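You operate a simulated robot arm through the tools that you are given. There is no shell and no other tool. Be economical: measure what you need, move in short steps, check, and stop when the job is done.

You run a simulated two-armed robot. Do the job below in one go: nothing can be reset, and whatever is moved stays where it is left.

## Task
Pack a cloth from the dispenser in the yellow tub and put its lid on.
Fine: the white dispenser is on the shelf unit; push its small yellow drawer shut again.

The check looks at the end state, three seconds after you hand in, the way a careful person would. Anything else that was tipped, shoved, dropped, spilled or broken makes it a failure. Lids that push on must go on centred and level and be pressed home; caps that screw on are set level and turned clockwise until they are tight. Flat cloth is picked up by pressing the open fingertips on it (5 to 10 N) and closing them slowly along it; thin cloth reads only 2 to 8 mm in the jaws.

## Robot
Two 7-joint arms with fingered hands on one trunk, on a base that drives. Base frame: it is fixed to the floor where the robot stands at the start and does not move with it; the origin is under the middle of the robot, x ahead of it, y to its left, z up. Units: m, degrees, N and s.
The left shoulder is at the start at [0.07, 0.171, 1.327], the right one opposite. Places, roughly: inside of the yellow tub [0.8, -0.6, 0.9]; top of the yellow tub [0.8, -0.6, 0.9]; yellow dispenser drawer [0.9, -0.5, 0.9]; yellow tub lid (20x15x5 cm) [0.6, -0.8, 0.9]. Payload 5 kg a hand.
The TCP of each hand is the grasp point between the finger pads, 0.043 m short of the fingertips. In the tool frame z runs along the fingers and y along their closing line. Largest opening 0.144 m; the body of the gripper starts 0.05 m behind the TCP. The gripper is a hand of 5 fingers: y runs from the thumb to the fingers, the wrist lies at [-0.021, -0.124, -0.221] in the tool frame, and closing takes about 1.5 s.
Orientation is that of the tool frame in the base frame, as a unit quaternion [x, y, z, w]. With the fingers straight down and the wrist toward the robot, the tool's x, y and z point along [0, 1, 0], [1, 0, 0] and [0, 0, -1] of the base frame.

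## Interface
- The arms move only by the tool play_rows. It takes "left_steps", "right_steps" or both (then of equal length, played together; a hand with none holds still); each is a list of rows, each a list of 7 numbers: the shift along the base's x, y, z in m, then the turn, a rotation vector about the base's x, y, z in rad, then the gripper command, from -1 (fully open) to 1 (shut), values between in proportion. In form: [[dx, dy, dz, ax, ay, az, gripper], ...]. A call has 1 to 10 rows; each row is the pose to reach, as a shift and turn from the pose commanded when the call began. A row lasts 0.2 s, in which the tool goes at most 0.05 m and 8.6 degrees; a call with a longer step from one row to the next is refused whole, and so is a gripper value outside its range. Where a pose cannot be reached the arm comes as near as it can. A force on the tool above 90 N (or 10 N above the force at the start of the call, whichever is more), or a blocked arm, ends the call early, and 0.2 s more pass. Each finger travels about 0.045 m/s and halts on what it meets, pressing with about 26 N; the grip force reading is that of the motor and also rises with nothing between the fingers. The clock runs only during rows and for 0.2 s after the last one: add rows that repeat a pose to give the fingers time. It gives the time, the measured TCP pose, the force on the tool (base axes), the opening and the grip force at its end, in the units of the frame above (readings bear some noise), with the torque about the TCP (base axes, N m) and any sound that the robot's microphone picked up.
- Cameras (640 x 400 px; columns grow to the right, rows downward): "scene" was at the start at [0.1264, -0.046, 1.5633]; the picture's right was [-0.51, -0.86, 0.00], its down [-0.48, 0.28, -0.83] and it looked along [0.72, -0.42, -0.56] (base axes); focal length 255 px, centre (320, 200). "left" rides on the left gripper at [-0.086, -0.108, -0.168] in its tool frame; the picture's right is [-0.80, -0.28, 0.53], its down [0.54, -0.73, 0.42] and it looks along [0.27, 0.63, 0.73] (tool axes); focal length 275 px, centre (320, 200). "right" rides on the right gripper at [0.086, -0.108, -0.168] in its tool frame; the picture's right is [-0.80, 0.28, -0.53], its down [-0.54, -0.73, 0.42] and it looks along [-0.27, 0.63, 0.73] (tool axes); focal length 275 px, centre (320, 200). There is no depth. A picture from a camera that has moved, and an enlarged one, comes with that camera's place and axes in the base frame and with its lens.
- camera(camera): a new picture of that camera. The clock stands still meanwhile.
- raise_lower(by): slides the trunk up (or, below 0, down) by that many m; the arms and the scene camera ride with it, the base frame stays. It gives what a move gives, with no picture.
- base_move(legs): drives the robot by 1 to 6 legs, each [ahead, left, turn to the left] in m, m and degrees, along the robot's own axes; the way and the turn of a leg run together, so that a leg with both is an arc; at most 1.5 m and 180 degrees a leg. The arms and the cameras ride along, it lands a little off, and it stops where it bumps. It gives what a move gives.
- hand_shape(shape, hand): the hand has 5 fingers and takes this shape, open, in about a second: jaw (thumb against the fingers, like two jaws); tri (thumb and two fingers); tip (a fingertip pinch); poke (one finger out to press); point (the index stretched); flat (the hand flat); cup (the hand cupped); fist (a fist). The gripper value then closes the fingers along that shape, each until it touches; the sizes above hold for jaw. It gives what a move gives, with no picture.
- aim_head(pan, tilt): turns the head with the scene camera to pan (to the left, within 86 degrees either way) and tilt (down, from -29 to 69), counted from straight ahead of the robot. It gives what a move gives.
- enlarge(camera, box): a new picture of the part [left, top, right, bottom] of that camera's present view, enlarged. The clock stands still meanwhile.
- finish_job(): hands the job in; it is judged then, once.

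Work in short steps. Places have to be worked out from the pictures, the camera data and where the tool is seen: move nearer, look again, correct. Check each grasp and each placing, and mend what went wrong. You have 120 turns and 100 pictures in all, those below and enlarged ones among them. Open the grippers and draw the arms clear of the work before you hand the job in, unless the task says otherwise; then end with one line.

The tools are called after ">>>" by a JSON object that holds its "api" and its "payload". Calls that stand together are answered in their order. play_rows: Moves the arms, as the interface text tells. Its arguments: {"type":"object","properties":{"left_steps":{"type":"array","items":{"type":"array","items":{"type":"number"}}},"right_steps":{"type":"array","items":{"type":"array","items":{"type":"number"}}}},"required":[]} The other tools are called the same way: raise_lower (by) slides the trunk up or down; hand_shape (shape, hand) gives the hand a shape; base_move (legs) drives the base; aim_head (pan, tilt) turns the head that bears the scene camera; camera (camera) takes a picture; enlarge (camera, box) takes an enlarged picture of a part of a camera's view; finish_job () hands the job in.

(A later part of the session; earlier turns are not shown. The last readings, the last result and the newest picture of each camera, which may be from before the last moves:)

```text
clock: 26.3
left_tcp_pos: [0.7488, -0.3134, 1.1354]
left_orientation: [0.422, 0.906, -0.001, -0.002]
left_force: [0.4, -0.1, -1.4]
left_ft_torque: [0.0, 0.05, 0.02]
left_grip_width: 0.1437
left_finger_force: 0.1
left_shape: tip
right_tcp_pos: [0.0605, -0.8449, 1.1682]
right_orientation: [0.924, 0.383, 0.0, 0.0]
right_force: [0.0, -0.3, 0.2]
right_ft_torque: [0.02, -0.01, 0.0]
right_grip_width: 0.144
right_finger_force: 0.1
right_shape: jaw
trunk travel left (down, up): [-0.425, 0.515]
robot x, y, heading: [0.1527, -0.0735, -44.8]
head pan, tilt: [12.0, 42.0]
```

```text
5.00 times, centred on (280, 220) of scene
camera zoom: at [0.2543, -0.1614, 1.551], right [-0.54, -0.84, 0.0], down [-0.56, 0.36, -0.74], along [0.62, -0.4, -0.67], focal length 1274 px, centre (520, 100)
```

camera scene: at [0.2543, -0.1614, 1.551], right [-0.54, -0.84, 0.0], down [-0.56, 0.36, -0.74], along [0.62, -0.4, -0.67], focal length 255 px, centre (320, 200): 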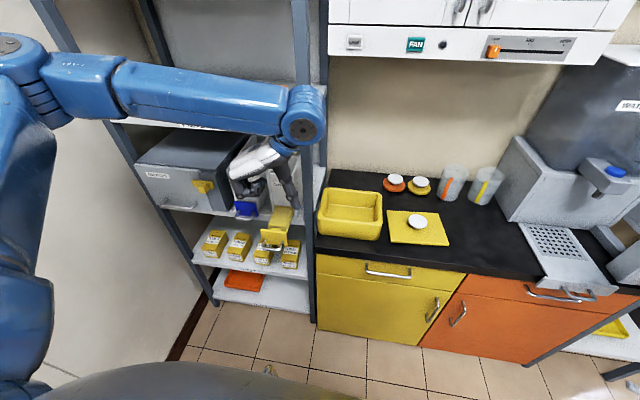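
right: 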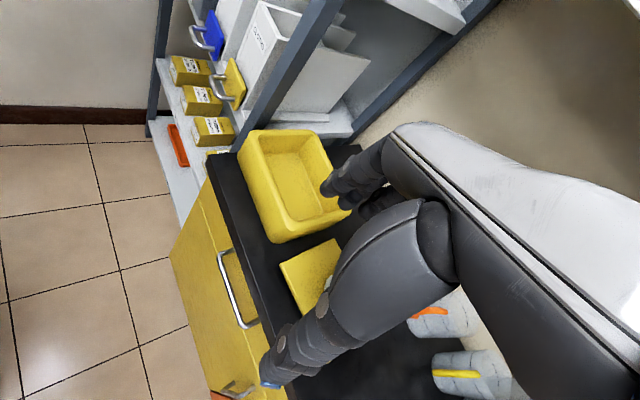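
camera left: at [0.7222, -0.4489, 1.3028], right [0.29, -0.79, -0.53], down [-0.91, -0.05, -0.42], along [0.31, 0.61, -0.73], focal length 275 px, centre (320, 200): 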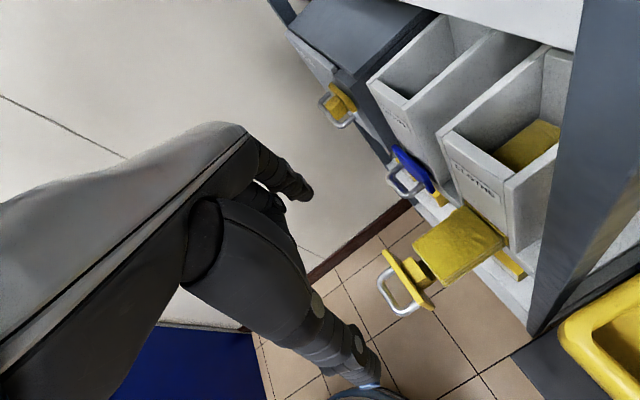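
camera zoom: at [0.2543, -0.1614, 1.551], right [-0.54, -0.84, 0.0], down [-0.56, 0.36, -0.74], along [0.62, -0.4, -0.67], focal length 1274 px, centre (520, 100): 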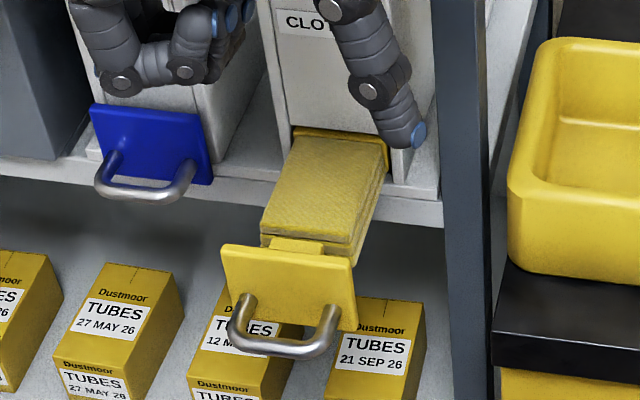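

The top of the stack is centred at about [0.832, -0.374, 0.922], 6.6 × 8.9 cm. To keep the wrist off the shelf upright I lean the hand back 30° about its closing line, which stays level, and go above the stack half open.

>>> {"api": "play_rows", "payload": {"left_steps": [[0.0, 0, -0.0, -0.065, -0.0585, 0.0175, -0.5], [0.01, -0.006, -0.02, -0.13, -0.117, 0.035, 0], [0.022, -0.014, -0.04, -0.1945, -0.1755, 0.0525, 0.3], [0.035, -0.022, -0.06, -0.26, -0.234, 0.07, 0.3], [0.05, -0.032, -0.085, -0.324, -0.2925, 0.0875, 0.3], [0.063, -0.0405, -0.115, -0.389, -0.351, 0.105, 0.3], [0.063, -0.0405, -0.115, -0.389, -0.351, 0.105, 0.3]]}}

>>> {"api": "camera", "payload": {"camera": "left"}}

>>> {"api": "enlarge", "payload": {"camera": "scene", "box": [200, 130, 360, 250]}}

```text
clock: 27.9
left_tcp_pos: [0.8152, -0.3544, 1.021]
left_orientation: [0.364, 0.895, -0.103, 0.237]
left_force: [-0.2, 0.0, -0.4]
left_ft_torque: [0.03, -0.01, 0.03]
left_grip_width: 0.0513
left_finger_force: 0.0
left_shape: tip
right_tcp_pos: [0.0593, -0.8448, 1.168]
right_orientation: [0.924, 0.383, 0.0, 0.0]
right_force: [0.0, 0.3, 0.2]
right_ft_torque: [0.02, -0.03, 0.03]
right_grip_width: 0.1435
right_finger_force: 0.0
right_shape: jaw
trunk travel left (down, up): [-0.425, 0.515]
robot x, y, heading: [0.1513, -0.0745, -45.1]
head pan, tilt: [12.0, 42.0]
```

```text
67 pictures are left
camera left: at [0.7345, -0.4243, 1.211], right [0.48, -0.87, -0.06], down [-0.7, -0.34, -0.63], along [0.53, 0.35, -0.78], focal length 275 px, centre (320, 200)
```

left: 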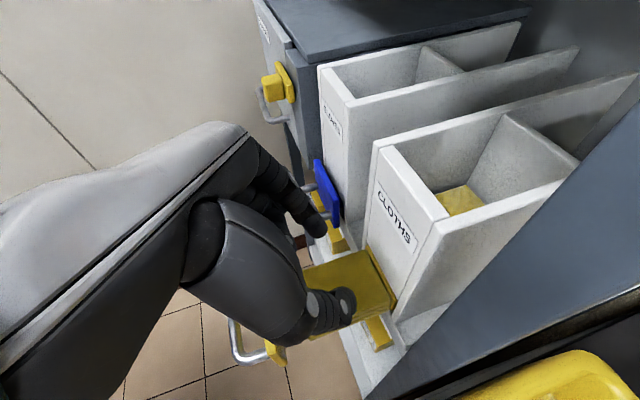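

```text
3.33 times, centred on (280, 190) of scene
camera zoom: at [0.2533, -0.1607, 1.5512], right [-0.54, -0.84, 0.0], down [-0.56, 0.36, -0.74], along [0.62, -0.4, -0.67], focal length 849 px, centre (453, 233)
```

zoom: 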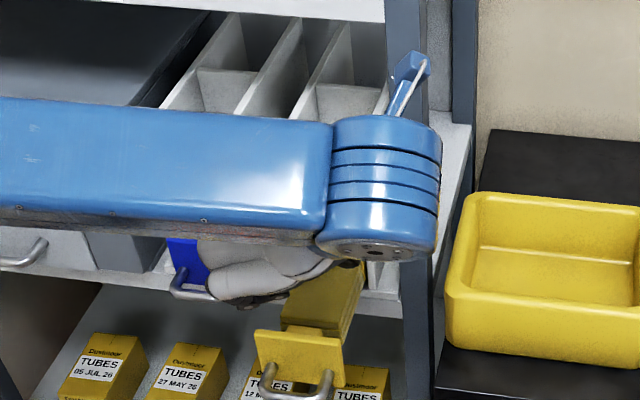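

The hand is over the stack with the wrist clear of the upright. I descend most of the way and check.

>>> {"api": "play_rows", "payload": {"left_steps": [[0, 0, -0.015, 0, 0, 0, 0.3], [0, 0, -0.03, 0, 0, 0, 0.3], [0, 0, -0.045, 0, 0, 0, 0.3], [0, 0, -0.045, 0, 0, 0, 0.3]]}}

>>> {"api": "enlarge", "payload": {"camera": "left", "box": [220, 140, 440, 380]}}

```text
clock: 28.9
left_tcp_pos: [0.8124, -0.352, 0.9739]
left_orientation: [0.363, 0.895, -0.102, 0.238]
left_force: [0.1, 0.6, -0.5]
left_ft_torque: [0.02, -0.03, -0.01]
left_grip_width: 0.0512
left_finger_force: 0.1
left_shape: tip
right_tcp_pos: [0.0588, -0.8453, 1.1689]
right_orientation: [0.924, 0.383, 0.0, 0.0]
right_force: [-0.2, -0.7, -0.6]
right_ft_torque: [-0.03, 0.01, -0.01]
right_grip_width: 0.1438
right_finger_force: 0.1
right_shape: jaw
trunk travel left (down, up): [-0.425, 0.515]
robot x, y, heading: [0.1484, -0.0766, -45.2]
head pan, tilt: [12.0, 42.0]
```

```text
1.67 times, centred on (330, 260) of left
camera zoom: at [0.732, -0.4233, 1.1644], right [0.49, -0.87, -0.06], down [-0.7, -0.34, -0.63], along [0.53, 0.35, -0.77], focal length 459 px, centre (303, 100)
```

zoom: 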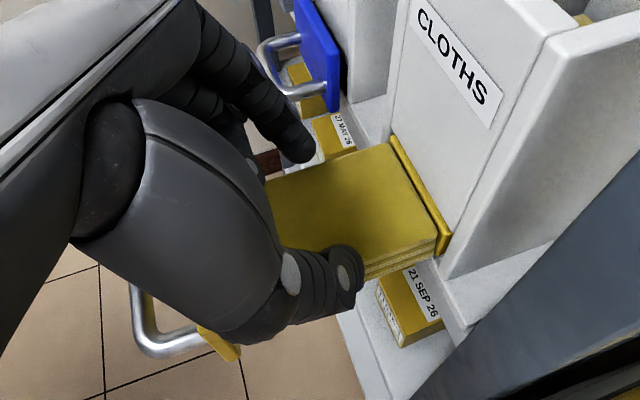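

Both tips would land right on the stack's edges, so I narrow the opening to about 3 cm, shift 1 cm deeper and look again.

>>> {"api": "play_rows", "payload": {"left_steps": [[0.004, -0.004, 0, 0, 0, 0, 0.5], [0.0085, -0.0085, 0, 0, 0, 0, 0.58], [0.0085, -0.0085, 0, 0, 0, 0, 0.58]]}}

>>> {"api": "enlarge", "payload": {"camera": "left", "box": [220, 140, 440, 380]}}

```text
clock: 29.7
left_tcp_pos: [0.8204, -0.3617, 0.9744]
left_orientation: [0.363, 0.895, -0.102, 0.237]
left_force: [-0.2, 0.1, 4.3]
left_ft_torque: [-0.03, -0.06, -0.02]
left_grip_width: 0.0402
left_finger_force: 25.7
left_shape: tip
right_tcp_pos: [0.0605, -0.845, 1.1699]
right_orientation: [0.924, 0.383, 0.0, 0.0]
right_force: [-0.5, -1.3, 0.6]
right_ft_torque: [-0.01, 0.0, 0.02]
right_grip_width: 0.1436
right_finger_force: 0.1
right_shape: jaw
trunk travel left (down, up): [-0.425, 0.515]
robot x, y, heading: [0.1493, -0.0805, -44.7]
head pan, tilt: [12.0, 42.0]
```

```text
1.67 times, centred on (330, 260) of left
camera zoom: at [0.74, -0.4317, 1.1645], right [0.49, -0.87, -0.06], down [-0.7, -0.34, -0.63], along [0.53, 0.35, -0.77], focal length 459 px, centre (303, 100)
```

zoom: 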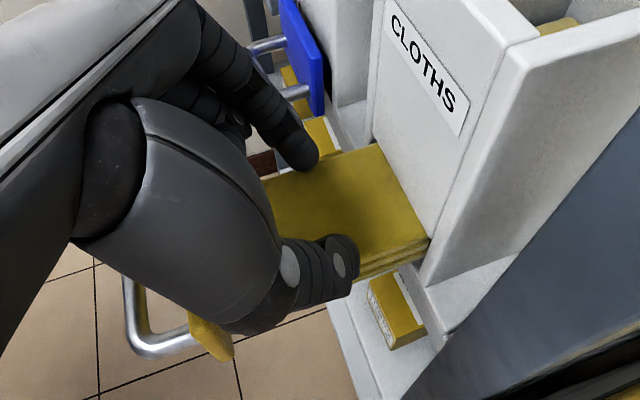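

The fingers met the stack while narrowing and pushed the drawer in about 1 cm. I lift 2.5 cm, set the narrow opening in free air and look.

>>> {"api": "play_rows", "payload": {"left_steps": [[0, 0, 0.0, 0, 0, 0, 0.35], [0, 0, 0.012, 0, 0, 0, 0.3], [0, 0, 0.025, 0, 0, 0, 0.4], [0, 0, 0.025, 0, 0, 0, 0.58], [0, 0, 0.025, 0, 0, 0, 0.58]]}}

>>> {"api": "enlarge", "payload": {"camera": "left", "box": [220, 140, 440, 380]}}

```text
clock: 30.9
left_tcp_pos: [0.8201, -0.3619, 0.9999]
left_orientation: [0.362, 0.896, -0.102, 0.237]
left_force: [0.4, -0.2, -0.8]
left_ft_torque: [0.03, -0.01, -0.01]
left_grip_width: 0.0308
left_finger_force: 0.1
left_shape: tip
right_tcp_pos: [0.0596, -0.8439, 1.169]
right_orientation: [0.924, 0.383, 0.0, 0.0]
right_force: [-0.4, 0.8, 0.5]
right_ft_torque: [0.03, -0.02, 0.02]
right_grip_width: 0.1439
right_finger_force: 0.1
right_shape: jaw
trunk travel left (down, up): [-0.425, 0.515]
robot x, y, heading: [0.1508, -0.0792, -45.1]
head pan, tilt: [12.0, 42.0]
```

```text
1.67 times, centred on (330, 260) of left
camera zoom: at [0.7405, -0.4317, 1.1891], right [0.49, -0.87, -0.06], down [-0.7, -0.34, -0.63], along [0.53, 0.35, -0.77], focal length 459 px, centre (303, 100)
```

zoom: 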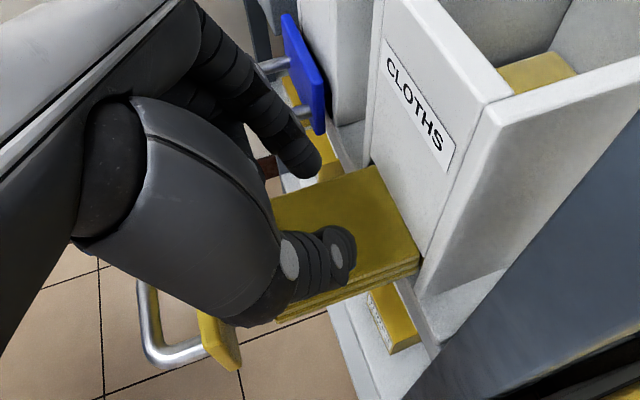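

With a 3 cm opening both tips are well over the stack. I lower slowly to the height where contact began.

>>> {"api": "play_rows", "payload": {"left_steps": [[0, 0, -0.01, 0, 0, 0, 0.58], [0, 0, -0.018, 0, 0, 0, 0.58], [0, 0, -0.024, 0, 0, 0, 0.58], [0, 0, -0.026, 0, 0, 0, 0.58]]}}

```text
clock: 31.9
left_tcp_pos: [0.8207, -0.3623, 0.9785]
left_orientation: [0.361, 0.895, -0.103, 0.24]
left_force: [-0.4, 1.7, 22.7]
left_ft_torque: [-0.1, -0.39, -0.06]
left_grip_width: 0.0319
left_finger_force: 0.1
left_shape: tip
right_tcp_pos: [0.0582, -0.8436, 1.17]
right_orientation: [0.923, 0.384, 0.0, 0.0]
right_force: [0.3, 1.3, -0.5]
right_ft_torque: [-0.01, 0.0, -0.01]
right_grip_width: 0.1436
right_finger_force: 0.1
right_shape: jaw
trunk travel left (down, up): [-0.425, 0.515]
robot x, y, heading: [0.1537, -0.0788, -44.8]
head pan, tilt: [12.0, 42.0]
```

Contact reads 22.7 N, too much. I raise 3 mm to get near 7 N.

>>> {"api": "play_rows", "payload": {"left_steps": [[0, 0, 0.003, 0, 0, 0, 0.58], [0, 0, 0.003, 0, 0, 0, 0.58]]}}

```text
clock: 32.5
left_tcp_pos: [0.8195, -0.3607, 0.978]
left_orientation: [0.362, 0.896, -0.102, 0.238]
left_force: [1.0, -0.2, 17.7]
left_ft_torque: [-0.09, -0.35, -0.06]
left_grip_width: 0.032
left_finger_force: 0.0
left_shape: tip
right_tcp_pos: [0.0586, -0.8437, 1.169]
right_orientation: [0.924, 0.383, 0.0, 0.0]
right_force: [-0.4, 0.7, -0.6]
right_ft_torque: [0.02, 0.03, 0.0]
right_grip_width: 0.1435
right_finger_force: 0.1
right_shape: jaw
trunk travel left (down, up): [-0.425, 0.515]
robot x, y, heading: [0.1496, -0.0818, -45.2]
head pan, tilt: [12.0, 42.0]
```

Still 17.7 N; the give is about 1.7 N/mm, so I raise another 6 mm.

>>> {"api": "play_rows", "payload": {"left_steps": [[0, 0, 0.006, 0, 0, 0, 0.58], [0, 0, 0.006, 0, 0, 0, 0.58]]}}

>>> {"api": "enlarge", "payload": {"camera": "left", "box": [220, 140, 440, 380]}}

```text
clock: 33.1
left_tcp_pos: [0.819, -0.362, 0.9826]
left_orientation: [0.363, 0.895, -0.103, 0.237]
left_force: [0.5, 0.4, -0.1]
left_ft_torque: [0.01, 0.0, 0.0]
left_grip_width: 0.0307
left_finger_force: 0.1
left_shape: tip
right_tcp_pos: [0.0598, -0.8435, 1.1697]
right_orientation: [0.924, 0.383, 0.0, 0.001]
right_force: [-0.2, 0.1, 0.0]
right_ft_torque: [-0.03, -0.03, 0.04]
right_grip_width: 0.1439
right_finger_force: 0.0
right_shape: jaw
trunk travel left (down, up): [-0.425, 0.515]
robot x, y, heading: [0.1466, -0.0744, -45.3]
head pan, tilt: [12.0, 42.0]
```

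```text
1.67 times, centred on (330, 260) of left
camera zoom: at [0.739, -0.4314, 1.172], right [0.49, -0.87, -0.06], down [-0.7, -0.34, -0.63], along [0.53, 0.35, -0.77], focal length 459 px, centre (303, 100)
```

zoom: 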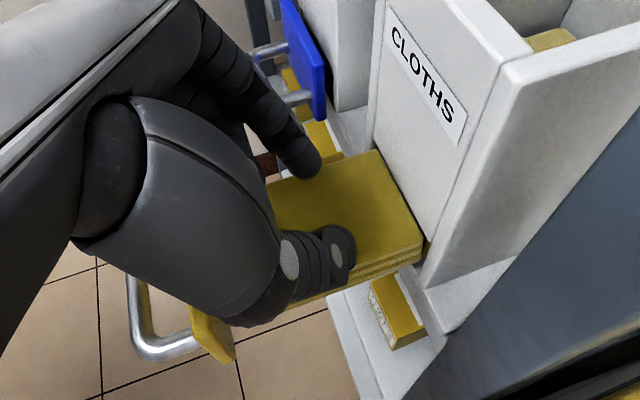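

Contact was lost at 0.9826. I lower 3.5 mm, then close slowly in the same call while holding that height.

>>> {"api": "play_rows", "payload": {"left_steps": [[0, 0, -0.002, 0, 0, 0, 0.58], [0, 0, -0.0035, 0, 0, 0, 0.58], [0, 0, -0.0035, 0, 0, 0, 0.58]]}}

```text
clock: 33.9
left_tcp_pos: [0.8203, -0.3621, 0.9774]
left_orientation: [0.362, 0.895, -0.102, 0.237]
left_force: [0.4, -0.3, 0.5]
left_ft_torque: [0.0, 0.0, -0.01]
left_grip_width: 0.0306
left_finger_force: 0.1
left_shape: tip
right_tcp_pos: [0.0598, -0.8442, 1.1699]
right_orientation: [0.924, 0.383, 0.0, 0.0]
right_force: [0.2, -0.6, -1.0]
right_ft_torque: [-0.01, 0.04, -0.01]
right_grip_width: 0.1437
right_finger_force: 0.1
right_shape: jaw
trunk travel left (down, up): [-0.425, 0.515]
robot x, y, heading: [0.1502, -0.0789, -44.7]
head pan, tilt: [12.0, 42.0]
```

Still no contact, so I go down in further 1.5 mm steps.

>>> {"api": "play_rows", "payload": {"left_steps": [[0, 0, -0.0015, 0, 0, 0, 0.58], [0, 0, -0.0025, 0, 0, 0, 0.58], [0, 0, -0.0025, 0, 0, 0, 0.58]]}}

```text
clock: 34.7
left_tcp_pos: [0.8205, -0.3614, 0.977]
left_orientation: [0.362, 0.895, -0.103, 0.239]
left_force: [0.0, 0.6, 12.8]
left_ft_torque: [-0.05, -0.18, -0.01]
left_grip_width: 0.0309
left_finger_force: 0.1
left_shape: tip
right_tcp_pos: [0.0592, -0.8441, 1.1697]
right_orientation: [0.924, 0.382, 0.001, 0.0]
right_force: [0.3, -0.6, -1.0]
right_ft_torque: [0.01, 0.03, 0.02]
right_grip_width: 0.1436
right_finger_force: 0.1
right_shape: jaw
trunk travel left (down, up): [-0.425, 0.515]
robot x, y, heading: [0.1511, -0.0802, -44.7]
head pan, tilt: [12.0, 42.0]
```

Contact at 12.8 N; I raise 1 mm to get under 10 N and close the fingertips slowly along the cloth.

>>> {"api": "play_rows", "payload": {"left_steps": [[0, 0, 0.001, 0, 0, 0, 0.58], [0, 0, 0.001, 0, 0, 0, 0.64], [0, 0, 0.001, 0, 0, 0, 0.7], [0, 0, 0.001, 0, 0, 0, 0.76], [0, 0, 0.001, 0, 0, 0, 0.82], [0, 0, 0.001, 0, 0, 0, 0.88], [0, 0, 0.001, 0, 0, 0, 0.94], [0, 0, 0.001, 0, 0, 0, 1], [0, 0, 0.001, 0, 0, 0, 1], [0, 0, 0.001, 0, 0, 0, 1]]}}

>>> {"api": "enlarge", "payload": {"camera": "left", "box": [220, 140, 440, 380]}}

```text
clock: 36.9
left_tcp_pos: [0.8209, -0.3618, 0.9772]
left_orientation: [0.363, 0.896, -0.102, 0.237]
left_force: [-1.1, -0.3, 2.6]
left_ft_torque: [-0.04, 0.0, -0.03]
left_grip_width: 0.0
left_finger_force: 25.6
left_shape: tip
right_tcp_pos: [0.0593, -0.8453, 1.1684]
right_orientation: [0.924, 0.382, -0.001, 0.001]
right_force: [-0.7, 0.1, 0.1]
right_ft_torque: [0.03, 0.01, -0.02]
right_grip_width: 0.1437
right_finger_force: 0.1
right_shape: jaw
trunk travel left (down, up): [-0.425, 0.515]
robot x, y, heading: [0.1483, -0.0798, -45.0]
head pan, tilt: [12.0, 42.0]
```

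```text
1.67 times, centred on (330, 260) of left
camera zoom: at [0.7395, -0.4322, 1.1675], right [0.49, -0.87, -0.06], down [-0.7, -0.34, -0.63], along [0.53, 0.35, -0.77], focal length 459 px, centre (303, 100)
```

zoom: 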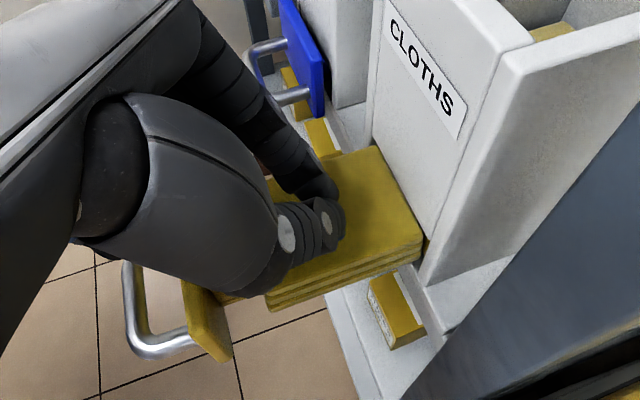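

The jaws closed on nothing (0 mm) because the force faded while closing. I reopen and repeat, pressing on during the first half of the closing and checking the force midway.

>>> {"api": "play_rows", "payload": {"left_steps": [[0, 0, 0.006, 0, 0, 0, 0.8], [0, 0, 0.006, 0, 0, 0, 0.55], [0, 0, 0.006, 0, 0, 0, 0.55], [0, 0, 0.002, 0, 0, 0, 0.55], [0, 0, -0.0015, 0, 0, 0, 0.55], [0, 0, -0.0015, 0, 0, 0, 0.6], [0, 0, -0.0018, 0, 0, 0, 0.66], [0, 0, -0.0022, 0, 0, 0, 0.72], [0, 0, -0.0026, 0, 0, 0, 0.78]]}}

```text
clock: 38.9
left_tcp_pos: [0.8204, -0.3624, 0.9748]
left_orientation: [0.362, 0.896, -0.102, 0.238]
left_force: [-0.4, -2.3, 4.4]
left_ft_torque: [-0.12, 0.0, -0.01]
left_grip_width: 0.0148
left_finger_force: 26.2
left_shape: tip
right_tcp_pos: [0.0597, -0.8444, 1.169]
right_orientation: [0.924, 0.384, 0.0, 0.001]
right_force: [0.6, 1.1, 0.7]
right_ft_torque: [0.02, 0.0, 0.0]
right_grip_width: 0.1436
right_finger_force: 0.1
right_shape: jaw
trunk travel left (down, up): [-0.425, 0.515]
robot x, y, heading: [0.1482, -0.0831, -45.1]
head pan, tilt: [12.0, 42.0]
```

The fingers now carry load at 15 mm, with 4.4 N downward. I press a bit more and finish closing.

>>> {"api": "play_rows", "payload": {"left_steps": [[0, 0, -0.0015, 0, 0, 0, 0.82], [0, 0, -0.002, 0, 0, 0, 0.86], [0, 0, -0.002, 0, 0, 0, 0.9], [0, 0, -0.002, 0, 0, 0, 0.94], [0, 0, -0.002, 0, 0, 0, 1], [0, 0, -0.002, 0, 0, 0, 1], [0, 0, -0.002, 0, 0, 0, 1]]}}

>>> {"api": "enlarge", "payload": {"camera": "left", "box": [220, 140, 440, 380]}}

```text
clock: 40.5
left_tcp_pos: [0.8188, -0.3624, 0.9736]
left_orientation: [0.363, 0.895, -0.102, 0.237]
left_force: [-3.2, -4.3, 15.1]
left_ft_torque: [-0.44, 0.04, -0.11]
left_grip_width: 0.0135
left_finger_force: 26.0
left_shape: tip
right_tcp_pos: [0.0581, -0.8435, 1.1686]
right_orientation: [0.924, 0.382, 0.001, 0.0]
right_force: [0.7, 0.5, -1.1]
right_ft_torque: [-0.02, 0.01, 0.01]
right_grip_width: 0.1438
right_finger_force: 0.0
right_shape: jaw
trunk travel left (down, up): [-0.425, 0.515]
robot x, y, heading: [0.1478, -0.0845, -44.9]
head pan, tilt: [12.0, 42.0]
```

```text
1.67 times, centred on (330, 260) of left
camera zoom: at [0.7388, -0.4318, 1.1639], right [0.49, -0.87, -0.06], down [-0.7, -0.34, -0.63], along [0.53, 0.35, -0.77], focal length 459 px, centre (303, 100)
```

zoom: 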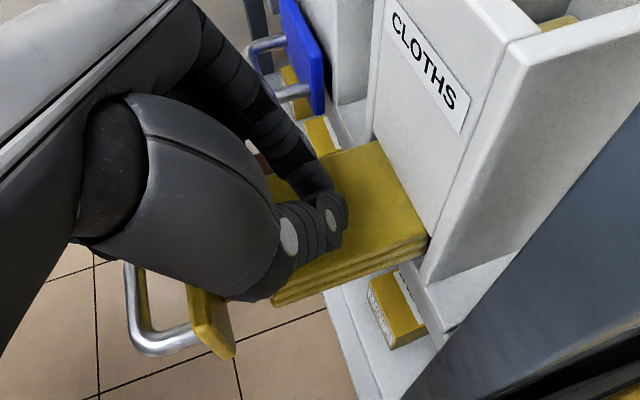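

The jaws hold at 13.5 mm with 15 N below. I lift 2 cm to see whether the top cloth comes along.

>>> {"api": "play_rows", "payload": {"left_steps": [[0, 0, 0.004, 0, 0, 0, 1], [0, 0, 0.01, 0, 0, 0, 1], [0, 0, 0.02, 0, 0, 0, 1], [0, 0, 0.025, 0, 0, 0, 1]]}}

>>> {"api": "enlarge", "payload": {"camera": "left", "box": [220, 140, 440, 380]}}

```text
clock: 41.5
left_tcp_pos: [0.8203, -0.3628, 0.998]
left_orientation: [0.362, 0.896, -0.102, 0.237]
left_force: [-0.6, -0.8, -0.3]
left_ft_torque: [0.03, -0.01, 0.01]
left_grip_width: 0.0138
left_finger_force: 26.1
left_shape: tip
right_tcp_pos: [0.06, -0.8446, 1.1693]
right_orientation: [0.924, 0.383, 0.001, 0.0]
right_force: [0.4, 0.2, -0.7]
right_ft_torque: [0.0, 0.04, 0.03]
right_grip_width: 0.1437
right_finger_force: 0.0
right_shape: jaw
trunk travel left (down, up): [-0.425, 0.515]
robot x, y, heading: [0.1458, -0.0731, -44.9]
head pan, tilt: [12.0, 42.0]
```

```text
1.67 times, centred on (330, 260) of left
camera zoom: at [0.74, -0.4316, 1.1871], right [0.49, -0.87, -0.06], down [-0.7, -0.34, -0.63], along [0.53, 0.35, -0.77], focal length 459 px, centre (303, 100)
```

zoom: 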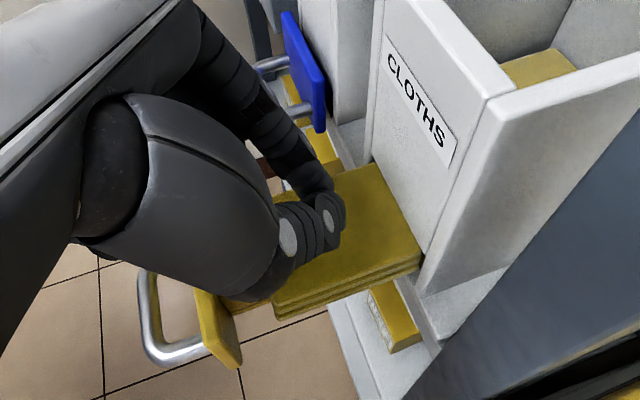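

The width stays at 13.8 mm clear of the stack, so something seems held. I lift and draw back further to see it.

>>> {"api": "play_rows", "payload": {"left_steps": [[0, 0, 0.03, 0, 0, 0, 1], [-0.01, 0.01, 0.06, 0, 0, 0, 1], [-0.03, 0.03, 0.08, 0, 0, 0, 1], [-0.05, 0.05, 0.1, 0, 0, 0, 1]]}}

>>> {"api": "camera", "payload": {"camera": "left"}}

>>> {"api": "enlarge", "payload": {"camera": "scene", "box": [200, 130, 360, 250]}}

```text
clock: 42.5
left_tcp_pos: [0.8142, -0.3082, 1.0998]
left_orientation: [0.369, 0.894, -0.106, 0.232]
left_force: [-0.3, 1.0, 0.2]
left_ft_torque: [-0.01, 0.02, 0.01]
left_grip_width: 0.0132
left_finger_force: 26.0
left_shape: tip
left hand out of reach, approached as far as the arm can: row 2, 3, 4
right_tcp_pos: [0.0595, -0.8431, 1.1698]
right_orientation: [0.924, 0.382, 0.0, 0.001]
right_force: [-0.5, 0.0, -0.5]
right_ft_torque: [-0.03, -0.02, 0.04]
right_grip_width: 0.1436
right_finger_force: 0.0
right_shape: jaw
trunk travel left (down, up): [-0.425, 0.515]
robot x, y, heading: [0.1504, -0.0784, -45.0]
head pan, tilt: [12.0, 42.0]
```

```text
58 pictures are left
camera left: at [0.735, -0.377, 1.2899], right [0.47, -0.88, -0.07], down [-0.71, -0.33, -0.62], along [0.53, 0.34, -0.78], focal length 275 px, centre (320, 200)
```

left: 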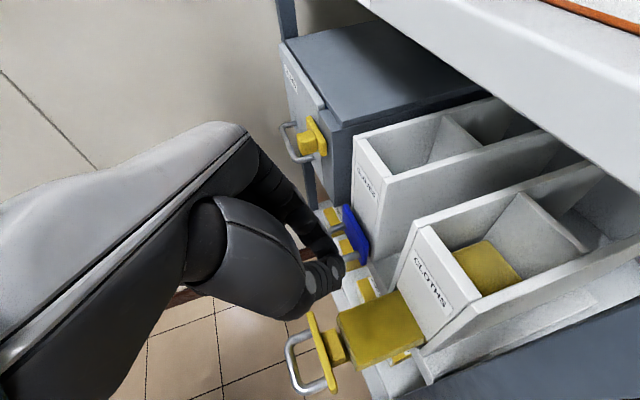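

```text
3.33 times, centred on (280, 190) of scene
camera zoom: at [0.2531, -0.1593, 1.5512], right [-0.54, -0.84, 0.0], down [-0.56, 0.36, -0.74], along [0.62, -0.41, -0.67], focal length 849 px, centre (453, 233)
```

zoom: 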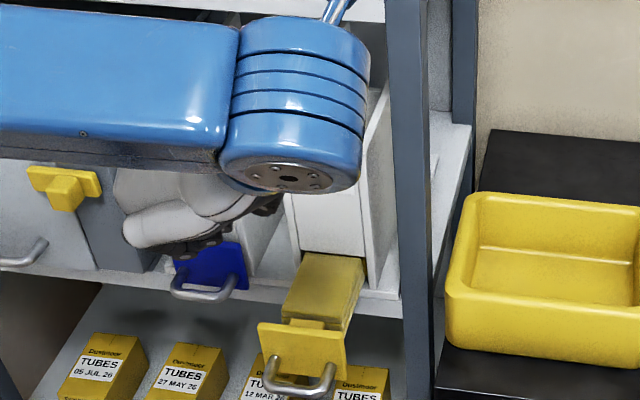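

I enlarge the fingertips to see if anything is held.

>>> {"api": "enlarge", "payload": {"camera": "left", "box": [260, 190, 440, 370]}}

```text
2.22 times, centred on (350, 280) of left
camera zoom: at [0.735, -0.377, 1.2899], right [0.47, -0.88, -0.07], down [-0.71, -0.33, -0.62], along [0.53, 0.34, -0.78], focal length 612 px, centre (253, 22)
```

zoom: 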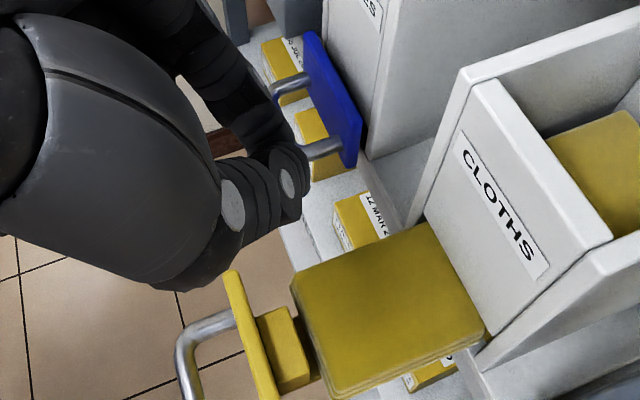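

Nothing is held: the tips only jammed against each other. I switch to the "tri" shape with the hand upright and turned diagonally, which keeps clear of both the panel and the upright.

>>> {"api": "hand_shape", "payload": {"hand": "left", "shape": "tri"}}

>>> {"api": "play_rows", "payload": {"left_steps": [[0, -0.005, 0, 0.071, 0.0264, -0.11, -0.5], [0, -0.01, 0, 0.142, 0.0529, -0.22, 0], [-0.002, -0.02, 0, 0.2126, 0.0793, -0.33, 0.3], [-0.004, -0.03, -0.01, 0.283, 0.1057, -0.44, 0.5], [-0.006, -0.035, -0.02, 0.354, 0.132, -0.55, 0.5], [-0.008, -0.04, -0.03, 0.425, 0.1586, -0.66, 0.5], [-0.009, -0.045, -0.04, 0.496, 0.185, -0.77, 0.5], [-0.009, -0.045, -0.04, 0.496, 0.185, -0.77, 0.5]]}}

>>> {"api": "camera", "payload": {"camera": "left"}}

>>> {"api": "enlarge", "payload": {"camera": "scene", "box": [200, 130, 360, 250]}}

```text
clock: 43.4
left_tcp_pos: [0.8159, -0.308, 1.0984]
left_orientation: [0.368, 0.894, -0.106, 0.233]
left_force: [0.3, 0.3, -0.6]
left_ft_torque: [0.0, 0.0, -0.01]
left_grip_width: 0.1435
left_finger_force: 0.1
left_shape: tri
right_tcp_pos: [0.0599, -0.8451, 1.1694]
right_orientation: [0.924, 0.382, 0.0, 0.0]
right_force: [-0.4, -0.3, -0.3]
right_ft_torque: [0.01, -0.01, 0.05]
right_grip_width: 0.1436
right_finger_force: 0.0
right_shape: jaw
trunk travel left (down, up): [-0.425, 0.515]
robot x, y, heading: [0.1459, -0.0758, -45.2]
head pan, tilt: [12.0, 42.0]
```

```text
clock: 45.2
left_tcp_pos: [0.8058, -0.3543, 1.0594]
left_orientation: [0.703, 0.711, 0.003, 0.007]
left_force: [-1.2, -0.6, -1.1]
left_ft_torque: [-0.02, -0.01, -0.01]
left_grip_width: 0.0366
left_finger_force: 0.0
left_shape: tri
right_tcp_pos: [0.0596, -0.8432, 1.1686]
right_orientation: [0.923, 0.384, 0.0, 0.0]
right_force: [0.7, 0.2, 0.5]
right_ft_torque: [-0.01, -0.01, 0.0]
right_grip_width: 0.1439
right_finger_force: 0.1
right_shape: jaw
trunk travel left (down, up): [-0.425, 0.515]
robot x, y, heading: [0.1489, -0.0742, -45.0]
head pan, tilt: [12.0, 42.0]
```

```text
55 pictures are left
camera left: at [0.6952, -0.441, 1.2259], right [-0.27, -0.8, -0.53], down [-0.72, 0.53, -0.44], along [0.63, 0.27, -0.72], focal length 275 px, centre (320, 200)
```

left: 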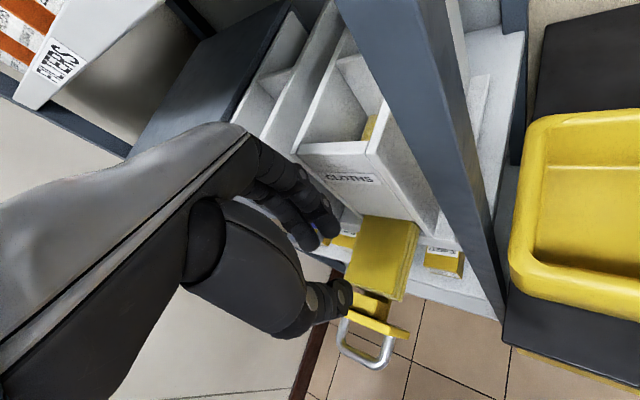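

```text
3.33 times, centred on (280, 190) of scene
camera zoom: at [0.2541, -0.1603, 1.5511], right [-0.54, -0.84, 0.0], down [-0.56, 0.36, -0.74], along [0.62, -0.4, -0.67], focal length 849 px, centre (453, 233)
```

zoom: 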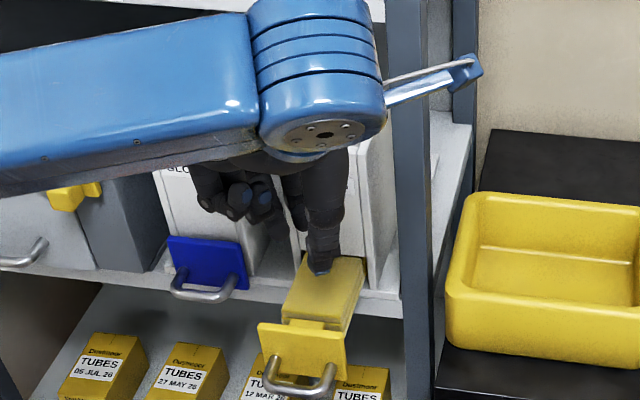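

The thumb and fingers now sit over the stack with the closing line level. I centre slightly to the right and descend to just above the cloth.

>>> {"api": "play_rows", "payload": {"left_steps": [[0.004, -0.006, -0.02, 0, 0, 0, 0.5], [0.008, -0.012, -0.04, 0, 0, 0, 0.5], [0.01, -0.017, -0.055, 0, 0, 0, 0.5], [0.01, -0.017, -0.065, 0, 0, 0, 0.5], [0.01, -0.017, -0.065, 0, 0, 0, 0.5]]}}

>>> {"api": "enlarge", "payload": {"camera": "left", "box": [240, 130, 480, 370]}}

>>> {"api": "enlarge", "payload": {"camera": "scene", "box": [230, 160, 330, 240]}}

```text
clock: 46.4
left_tcp_pos: [0.8154, -0.3716, 0.9923]
left_orientation: [0.704, 0.71, 0.002, 0.007]
left_force: [-2.1, 2.3, -1.5]
left_ft_torque: [-0.04, 0.03, 0.07]
left_grip_width: 0.036
left_finger_force: 0.1
left_shape: tri
right_tcp_pos: [0.0589, -0.8438, 1.1686]
right_orientation: [0.924, 0.383, 0.001, 0.0]
right_force: [-0.5, -0.2, -0.5]
right_ft_torque: [0.02, -0.02, 0.02]
right_grip_width: 0.1437
right_finger_force: 0.1
right_shape: jaw
trunk travel left (down, up): [-0.425, 0.515]
robot x, y, heading: [0.1518, -0.0781, -44.7]
head pan, tilt: [12.0, 42.0]
```

```text
1.67 times, centred on (360, 250) of left
camera zoom: at [0.7055, -0.4576, 1.1589], right [-0.27, -0.8, -0.53], down [-0.72, 0.53, -0.44], along [0.63, 0.27, -0.72], focal length 459 px, centre (253, 117)
```

zoom: 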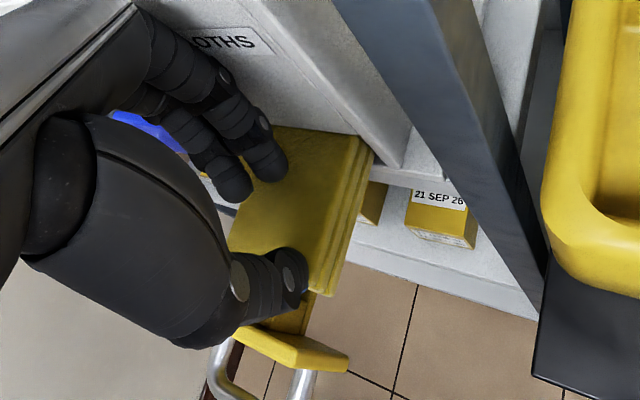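

```text
5.00 times, centred on (280, 200) of scene
camera zoom: at [0.254, -0.1604, 1.5511], right [-0.54, -0.84, 0.0], down [-0.56, 0.36, -0.74], along [0.62, -0.4, -0.67], focal length 1274 px, centre (520, 200)
```

zoom: 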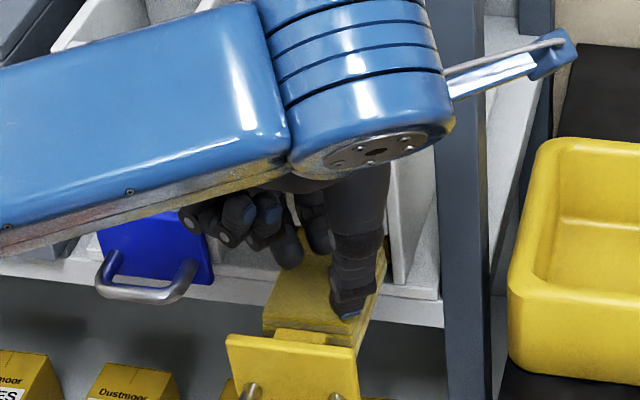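

A light 3 N push back shows a knuckle brushing the dispenser panel. I back off 6 mm, then lower slowly onto the cloth.

>>> {"api": "play_rows", "payload": {"left_steps": [[-0.002, 0.006, 0, 0, 0, 0, 0.55], [-0.002, 0.006, -0.006, 0, 0, 0, 0.55], [-0.002, 0.006, -0.012, 0, 0, 0, 0.55], [-0.002, 0.006, -0.012, 0, 0, 0, 0.55]]}}

```text
clock: 47.4
left_tcp_pos: [0.8118, -0.3663, 0.9813]
left_orientation: [0.703, 0.711, 0.003, 0.009]
left_force: [0.1, -0.5, 7.7]
left_ft_torque: [-0.04, 0.23, 0.0]
left_grip_width: 0.033
left_finger_force: 0.0
left_shape: tri
right_tcp_pos: [0.0595, -0.8444, 1.1692]
right_orientation: [0.924, 0.382, 0.0, -0.001]
right_force: [-0.5, -0.1, 0.8]
right_ft_torque: [0.0, 0.01, -0.03]
right_grip_width: 0.1439
right_finger_force: 0.0
right_shape: jaw
trunk travel left (down, up): [-0.425, 0.515]
robot x, y, heading: [0.1479, -0.0797, -45.1]
head pan, tilt: [12.0, 42.0]
```

7.7 N on contact, mostly under the thumb by the torque. I close slowly from here, keeping a slight press.

>>> {"api": "play_rows", "payload": {"left_steps": [[0, 0, 0, 0, 0.03, 0, 0.58], [0, 0, -0.001, 0, 0.05, 0, 0.63], [0, 0, -0.001, 0, 0.05, 0, 0.68], [0, 0, -0.0015, 0, 0.05, 0, 0.73]]}}

```text
clock: 48.4
left_tcp_pos: [0.8135, -0.3661, 0.9799]
left_orientation: [0.703, 0.711, -0.015, -0.008]
left_force: [-1.0, -1.4, 8.7]
left_ft_torque: [-0.05, -0.05, -0.03]
left_grip_width: 0.0192
left_finger_force: 0.1
left_shape: tri
right_tcp_pos: [0.0586, -0.8445, 1.1683]
right_orientation: [0.924, 0.383, -0.001, 0.0]
right_force: [0.0, 0.9, 0.7]
right_ft_torque: [0.0, 0.01, -0.04]
right_grip_width: 0.1438
right_finger_force: 0.1
right_shape: jaw
trunk travel left (down, up): [-0.425, 0.515]
robot x, y, heading: [0.1514, -0.079, -45.0]
head pan, tilt: [12.0, 42.0]
```

Now 8.7 N, evenly shared by both sides. I keep closing slowly.

>>> {"api": "play_rows", "payload": {"left_steps": [[0, 0, 0, 0, 0, 0, 0.76], [0, 0, -0.0005, 0, 0, 0, 0.8], [0, 0, -0.0005, 0, 0, 0, 0.84], [0, 0, -0.001, 0, 0, 0, 0.88], [0, 0, -0.001, 0, 0, 0, 0.93], [0, 0, -0.001, 0, 0, 0, 0.97], [0, 0, -0.001, 0, 0, 0, 1], [0, 0, -0.001, 0, 0, 0, 1]]}}

>>> {"api": "enlarge", "payload": {"camera": "left", "box": [240, 130, 480, 370]}}

```text
clock: 50.2
left_tcp_pos: [0.8124, -0.3657, 0.979]
left_orientation: [0.703, 0.711, -0.016, -0.009]
left_force: [3.5, 3.1, 17.5]
left_ft_torque: [-0.04, -0.35, 0.05]
left_grip_width: 0.007
left_finger_force: 26.1
left_shape: tri
right_tcp_pos: [0.0588, -0.8439, 1.1689]
right_orientation: [0.923, 0.384, 0.0, 0.001]
right_force: [-0.1, 1.0, 0.1]
right_ft_torque: [-0.01, 0.04, 0.01]
right_grip_width: 0.1437
right_finger_force: 0.1
right_shape: jaw
trunk travel left (down, up): [-0.425, 0.515]
robot x, y, heading: [0.1466, -0.0746, -45.0]
head pan, tilt: [12.0, 42.0]
```

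```text
1.67 times, centred on (360, 250) of left
camera zoom: at [0.7114, -0.451, 1.1513], right [-0.29, -0.8, -0.52], down [-0.75, 0.53, -0.4], along [0.6, 0.27, -0.76], focal length 459 px, centre (253, 117)
```

zoom: 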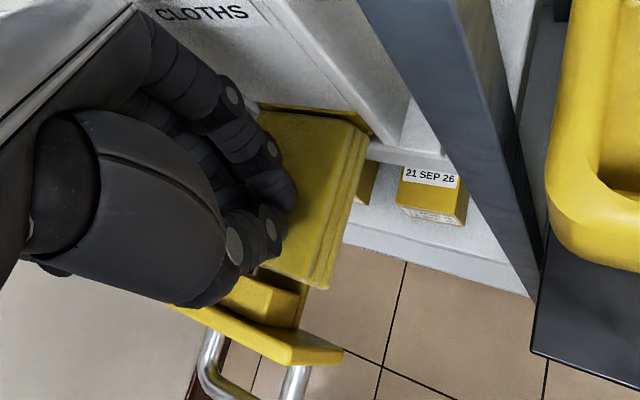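

Width 7.0 mm with 26 N grip, which is in the cloth range. I lift slowly and look.

>>> {"api": "play_rows", "payload": {"left_steps": [[0, 0, 0.005, 0, 0, 0, 1], [0, 0, 0.015, 0, 0, 0, 1], [0, 0, 0.03, 0, 0, 0, 1], [-0.008, 0.008, 0.05, 0, 0, 0, 1]]}}

>>> {"api": "camera", "payload": {"camera": "left"}}

>>> {"api": "enlarge", "payload": {"camera": "scene", "box": [230, 160, 330, 240]}}

```text
clock: 51.2
left_tcp_pos: [0.8046, -0.357, 1.0271]
left_orientation: [0.703, 0.711, -0.015, -0.01]
left_force: [-0.4, 0.1, -0.4]
left_ft_torque: [0.01, -0.04, 0.01]
left_grip_width: 0.0067
left_finger_force: 26.4
left_shape: tri
right_tcp_pos: [0.0594, -0.8434, 1.1695]
right_orientation: [0.924, 0.383, -0.001, 0.0]
right_force: [-0.1, 0.5, -0.8]
right_ft_torque: [-0.04, -0.04, -0.02]
right_grip_width: 0.1438
right_finger_force: 0.1
right_shape: jaw
trunk travel left (down, up): [-0.425, 0.515]
robot x, y, heading: [0.1535, -0.0797, -45.0]
head pan, tilt: [12.0, 42.0]
```

```text
50 pictures are left
camera left: at [0.7036, -0.4434, 1.2001], right [-0.29, -0.8, -0.52], down [-0.75, 0.53, -0.4], along [0.6, 0.27, -0.76], focal length 275 px, centre (320, 200)
```

left: 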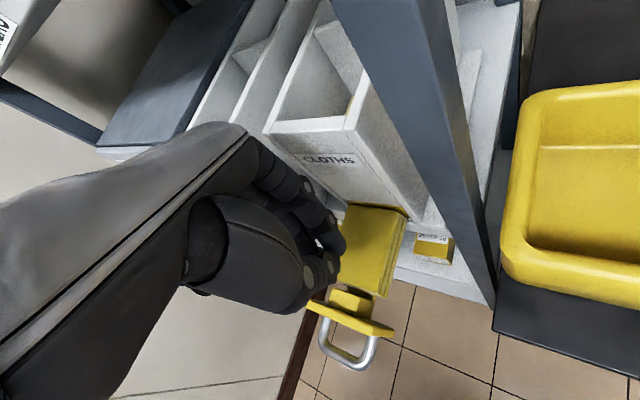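

```text
5.00 times, centred on (280, 200) of scene
camera zoom: at [0.2536, -0.1602, 1.551], right [-0.54, -0.84, 0.0], down [-0.56, 0.36, -0.74], along [0.62, -0.4, -0.67], focal length 1274 px, centre (520, 200)
```

zoom: 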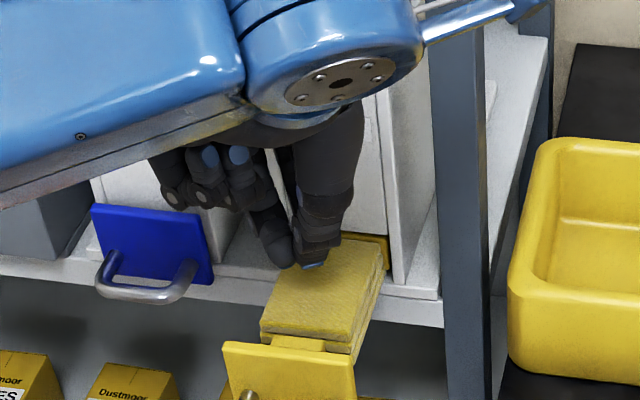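

Again nothing came up: the fingers only jam against each other. I enlarge the stack to understand how the cloths lie.

>>> {"api": "enlarge", "payload": {"camera": "left", "box": [290, 190, 420, 320]}}

```text
3.08 times, centred on (355, 255) of left
camera zoom: at [0.7036, -0.4434, 1.2001], right [-0.29, -0.8, -0.52], down [-0.75, 0.53, -0.4], along [0.6, 0.27, -0.76], focal length 847 px, centre (212, 31)
```

zoom: 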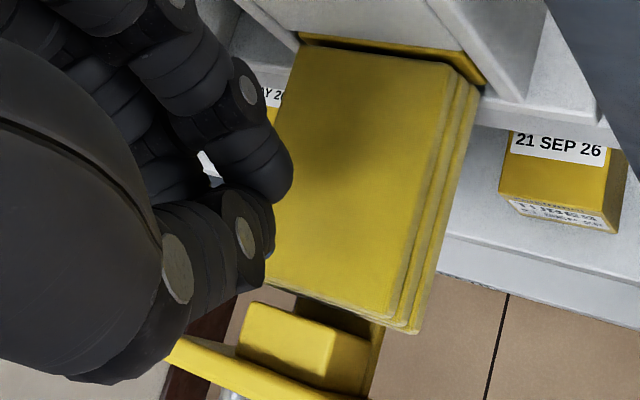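

The drawer holds about three folded layers, each 5–6 mm. Pinching the top layer by its two side edges stalled firmly earlier, so I go back to the leaned "tip" pose, open wider, and grip the top few millimetres across its width.

>>> {"api": "play_rows", "payload": {"left_steps": [[0, 0, 0.02, 0, 0, 0, 0.9], [0, 0, 0.035, -0.06, -0.028, 0.1, 0.8], [0, 0, 0.035, -0.118, -0.057, 0.195, 0.8], [0, 0, 0.035, -0.177, -0.085, 0.292, 0.8], [0, 0, 0.035, -0.236, -0.114, 0.39, 0.8], [0.004, -0.001, 0.035, -0.296, -0.142, 0.487, 0.8], [0.008, -0.002, 0.035, -0.355, -0.17, 0.584, 0.8], [0.012, -0.003, 0.03, -0.414, -0.199, 0.682, 0.8], [0.0158, -0.0047, 0.03, -0.473, -0.2275, 0.779, 0.8]]}}

>>> {"api": "hand_shape", "payload": {"hand": "left", "shape": "tip"}}

```text
clock: 53.2
left_tcp_pos: [0.8216, -0.3639, 1.059]
left_orientation: [0.363, 0.896, -0.102, 0.236]
left_force: [0.5, -0.9, 0.4]
left_ft_torque: [0.01, -0.02, -0.04]
left_grip_width: 0.0143
left_finger_force: 0.0
left_shape: tri
right_tcp_pos: [0.0597, -0.8453, 1.1687]
right_orientation: [0.924, 0.383, 0.001, 0.0]
right_force: [0.4, -0.5, 0.2]
right_ft_torque: [-0.01, -0.03, -0.01]
right_grip_width: 0.1438
right_finger_force: 0.0
right_shape: jaw
trunk travel left (down, up): [-0.425, 0.515]
robot x, y, heading: [0.1504, -0.0804, -44.9]
head pan, tilt: [12.0, 42.0]
```

```text
clock: 54.1
left_tcp_pos: [0.8211, -0.3627, 1.0578]
left_orientation: [0.365, 0.895, -0.102, 0.235]
left_force: [0.5, 0.4, 0.9]
left_ft_torque: [-0.01, 0.0, 0.0]
left_grip_width: 0.1435
left_finger_force: 0.1
left_shape: tip
right_tcp_pos: [0.0595, -0.8442, 1.17]
right_orientation: [0.924, 0.383, 0.0, 0.0]
right_force: [0.0, -0.4, -0.6]
right_ft_torque: [0.0, 0.02, 0.03]
right_grip_width: 0.1436
right_finger_force: 0.1
right_shape: jaw
trunk travel left (down, up): [-0.425, 0.515]
robot x, y, heading: [0.1483, -0.0761, -45.0]
head pan, tilt: [12.0, 42.0]
```

I descend with a 7 cm opening to the side-grip height and check the tips against the stack's edges.

>>> {"api": "play_rows", "payload": {"left_steps": [[0, 0, 0, 0, 0, 0, -0.4], [0, 0, -0.02, 0, 0, 0, 0], [0, 0, -0.045, 0, 0, 0, 0], [0, 0, -0.065, 0, 0, 0, 0], [0, 0, -0.078, 0, 0, 0, 0], [0, 0, -0.085, 0, 0, 0, 0]]}}

>>> {"api": "enlarge", "payload": {"camera": "left", "box": [220, 140, 440, 380]}}

```text
clock: 55.5
left_tcp_pos: [0.8216, -0.362, 0.9734]
left_orientation: [0.364, 0.896, -0.102, 0.235]
left_force: [0.5, 0.4, 0.4]
left_ft_torque: [-0.01, -0.01, -0.01]
left_grip_width: 0.0728
left_finger_force: 0.0
left_shape: tip
right_tcp_pos: [0.0601, -0.8443, 1.1692]
right_orientation: [0.924, 0.383, 0.0, 0.001]
right_force: [1.3, -0.1, 0.1]
right_ft_torque: [0.0, -0.01, 0.01]
right_grip_width: 0.1437
right_finger_force: 0.0
right_shape: jaw
trunk travel left (down, up): [-0.425, 0.515]
robot x, y, heading: [0.1474, -0.0761, -45.0]
head pan, tilt: [12.0, 42.0]
```

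```text
1.67 times, centred on (330, 260) of left
camera zoom: at [0.742, -0.4329, 1.1635], right [0.48, -0.87, -0.07], down [-0.7, -0.34, -0.63], along [0.53, 0.35, -0.78], focal length 459 px, centre (303, 100)
```

zoom: 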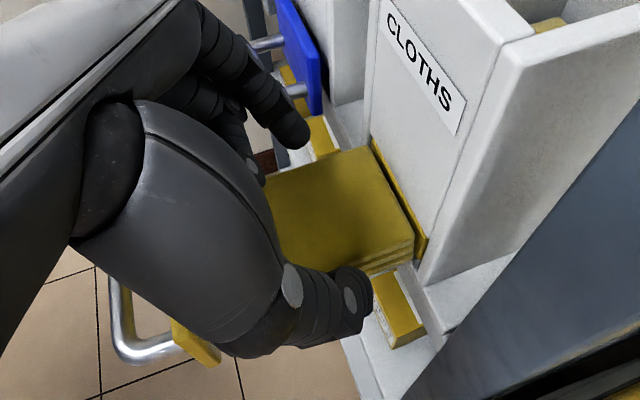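

Both tips are just outside the edges. I lower 3 mm and close until the fingers stop on the cloth.

>>> {"api": "play_rows", "payload": {"left_steps": [[0, 0, -0.003, 0, 0, 0, 0.05], [0, 0, -0.003, 0, 0, 0, 0.15], [0, 0, -0.003, 0, 0, 0, 0.25], [0, 0, -0.003, 0, 0, 0, 0.35], [0, 0, -0.003, 0, 0, 0, 0.45], [0, 0, -0.003, 0, 0, 0, 0.55], [0, 0, -0.003, 0, 0, 0, 0.65]]}}

>>> {"api": "enlarge", "payload": {"camera": "left", "box": [220, 140, 440, 380]}}

```text
clock: 57.1
left_tcp_pos: [0.8209, -0.3631, 0.9728]
left_orientation: [0.364, 0.895, -0.102, 0.237]
left_force: [2.4, 0.8, 25.0]
left_ft_torque: [-0.18, -0.5, 0.03]
left_grip_width: 0.0429
left_finger_force: 26.0
left_shape: tip
right_tcp_pos: [0.0574, -0.8432, 1.1697]
right_orientation: [0.923, 0.384, 0.0, 0.0]
right_force: [0.3, 0.2, 0.1]
right_ft_torque: [0.0, 0.01, 0.03]
right_grip_width: 0.1437
right_finger_force: 0.1
right_shape: jaw
trunk travel left (down, up): [-0.425, 0.515]
robot x, y, heading: [0.1505, -0.0764, -44.7]
head pan, tilt: [12.0, 42.0]
```

```text
1.67 times, centred on (330, 260) of left
camera zoom: at [0.7408, -0.432, 1.1625], right [0.48, -0.87, -0.06], down [-0.7, -0.34, -0.63], along [0.53, 0.35, -0.77], focal length 459 px, centre (303, 100)
```

zoom: 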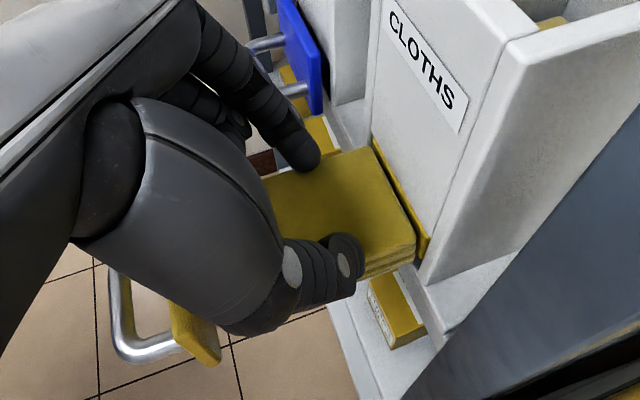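

The tips curled onto the top and stuck with 25 N of pressing, so friction is good. I raise about 3 mm to bring the press into the 5–10 N band with this wide span, then drag closed.

>>> {"api": "play_rows", "payload": {"left_steps": [[0, 0, 0.002, 0, 0, 0, 0.42], [0, 0, 0.003, 0, 0, 0, 0.44], [0, 0, 0.003, 0, 0, 0, 0.46]]}}

```text
clock: 57.9
left_tcp_pos: [0.821, -0.3622, 0.9722]
left_orientation: [0.365, 0.895, -0.101, 0.235]
left_force: [-0.3, -0.2, 12.1]
left_ft_torque: [-0.05, -0.22, 0.04]
left_grip_width: 0.0422
left_finger_force: 25.5
left_shape: tip
right_tcp_pos: [0.059, -0.8441, 1.1684]
right_orientation: [0.924, 0.383, -0.001, 0.0]
right_force: [0.9, 0.6, 0.1]
right_ft_torque: [0.01, 0.01, 0.01]
right_grip_width: 0.1435
right_finger_force: 0.0
right_shape: jaw
trunk travel left (down, up): [-0.425, 0.515]
robot x, y, heading: [0.1503, -0.0826, -44.8]
head pan, tilt: [12.0, 42.0]
```

12 N with the fingers stuck at 42 mm. I keep closing slowly while easing up a little.

>>> {"api": "play_rows", "payload": {"left_steps": [[0, 0, 0.001, 0, 0, 0, 0.5], [0, 0, 0.001, 0, 0, 0, 0.54], [0, 0, 0.0015, 0, 0, 0, 0.58], [0, 0, 0.002, 0, 0, 0, 0.62]]}}

```text
clock: 58.9
left_tcp_pos: [0.8217, -0.3627, 0.9742]
left_orientation: [0.366, 0.895, -0.101, 0.235]
left_force: [0.0, 0.1, 0.3]
left_ft_torque: [-0.01, 0.0, 0.04]
left_grip_width: 0.0411
left_finger_force: 26.0
left_shape: tip
right_tcp_pos: [0.0604, -0.8445, 1.1701]
right_orientation: [0.924, 0.383, 0.0, 0.0]
right_force: [0.6, -0.8, 0.1]
right_ft_torque: [0.01, 0.0, 0.0]
right_grip_width: 0.1439
right_finger_force: 0.1
right_shape: jaw
trunk travel left (down, up): [-0.425, 0.515]
robot x, y, heading: [0.1496, -0.0783, -45.0]
head pan, tilt: [12.0, 42.0]
```

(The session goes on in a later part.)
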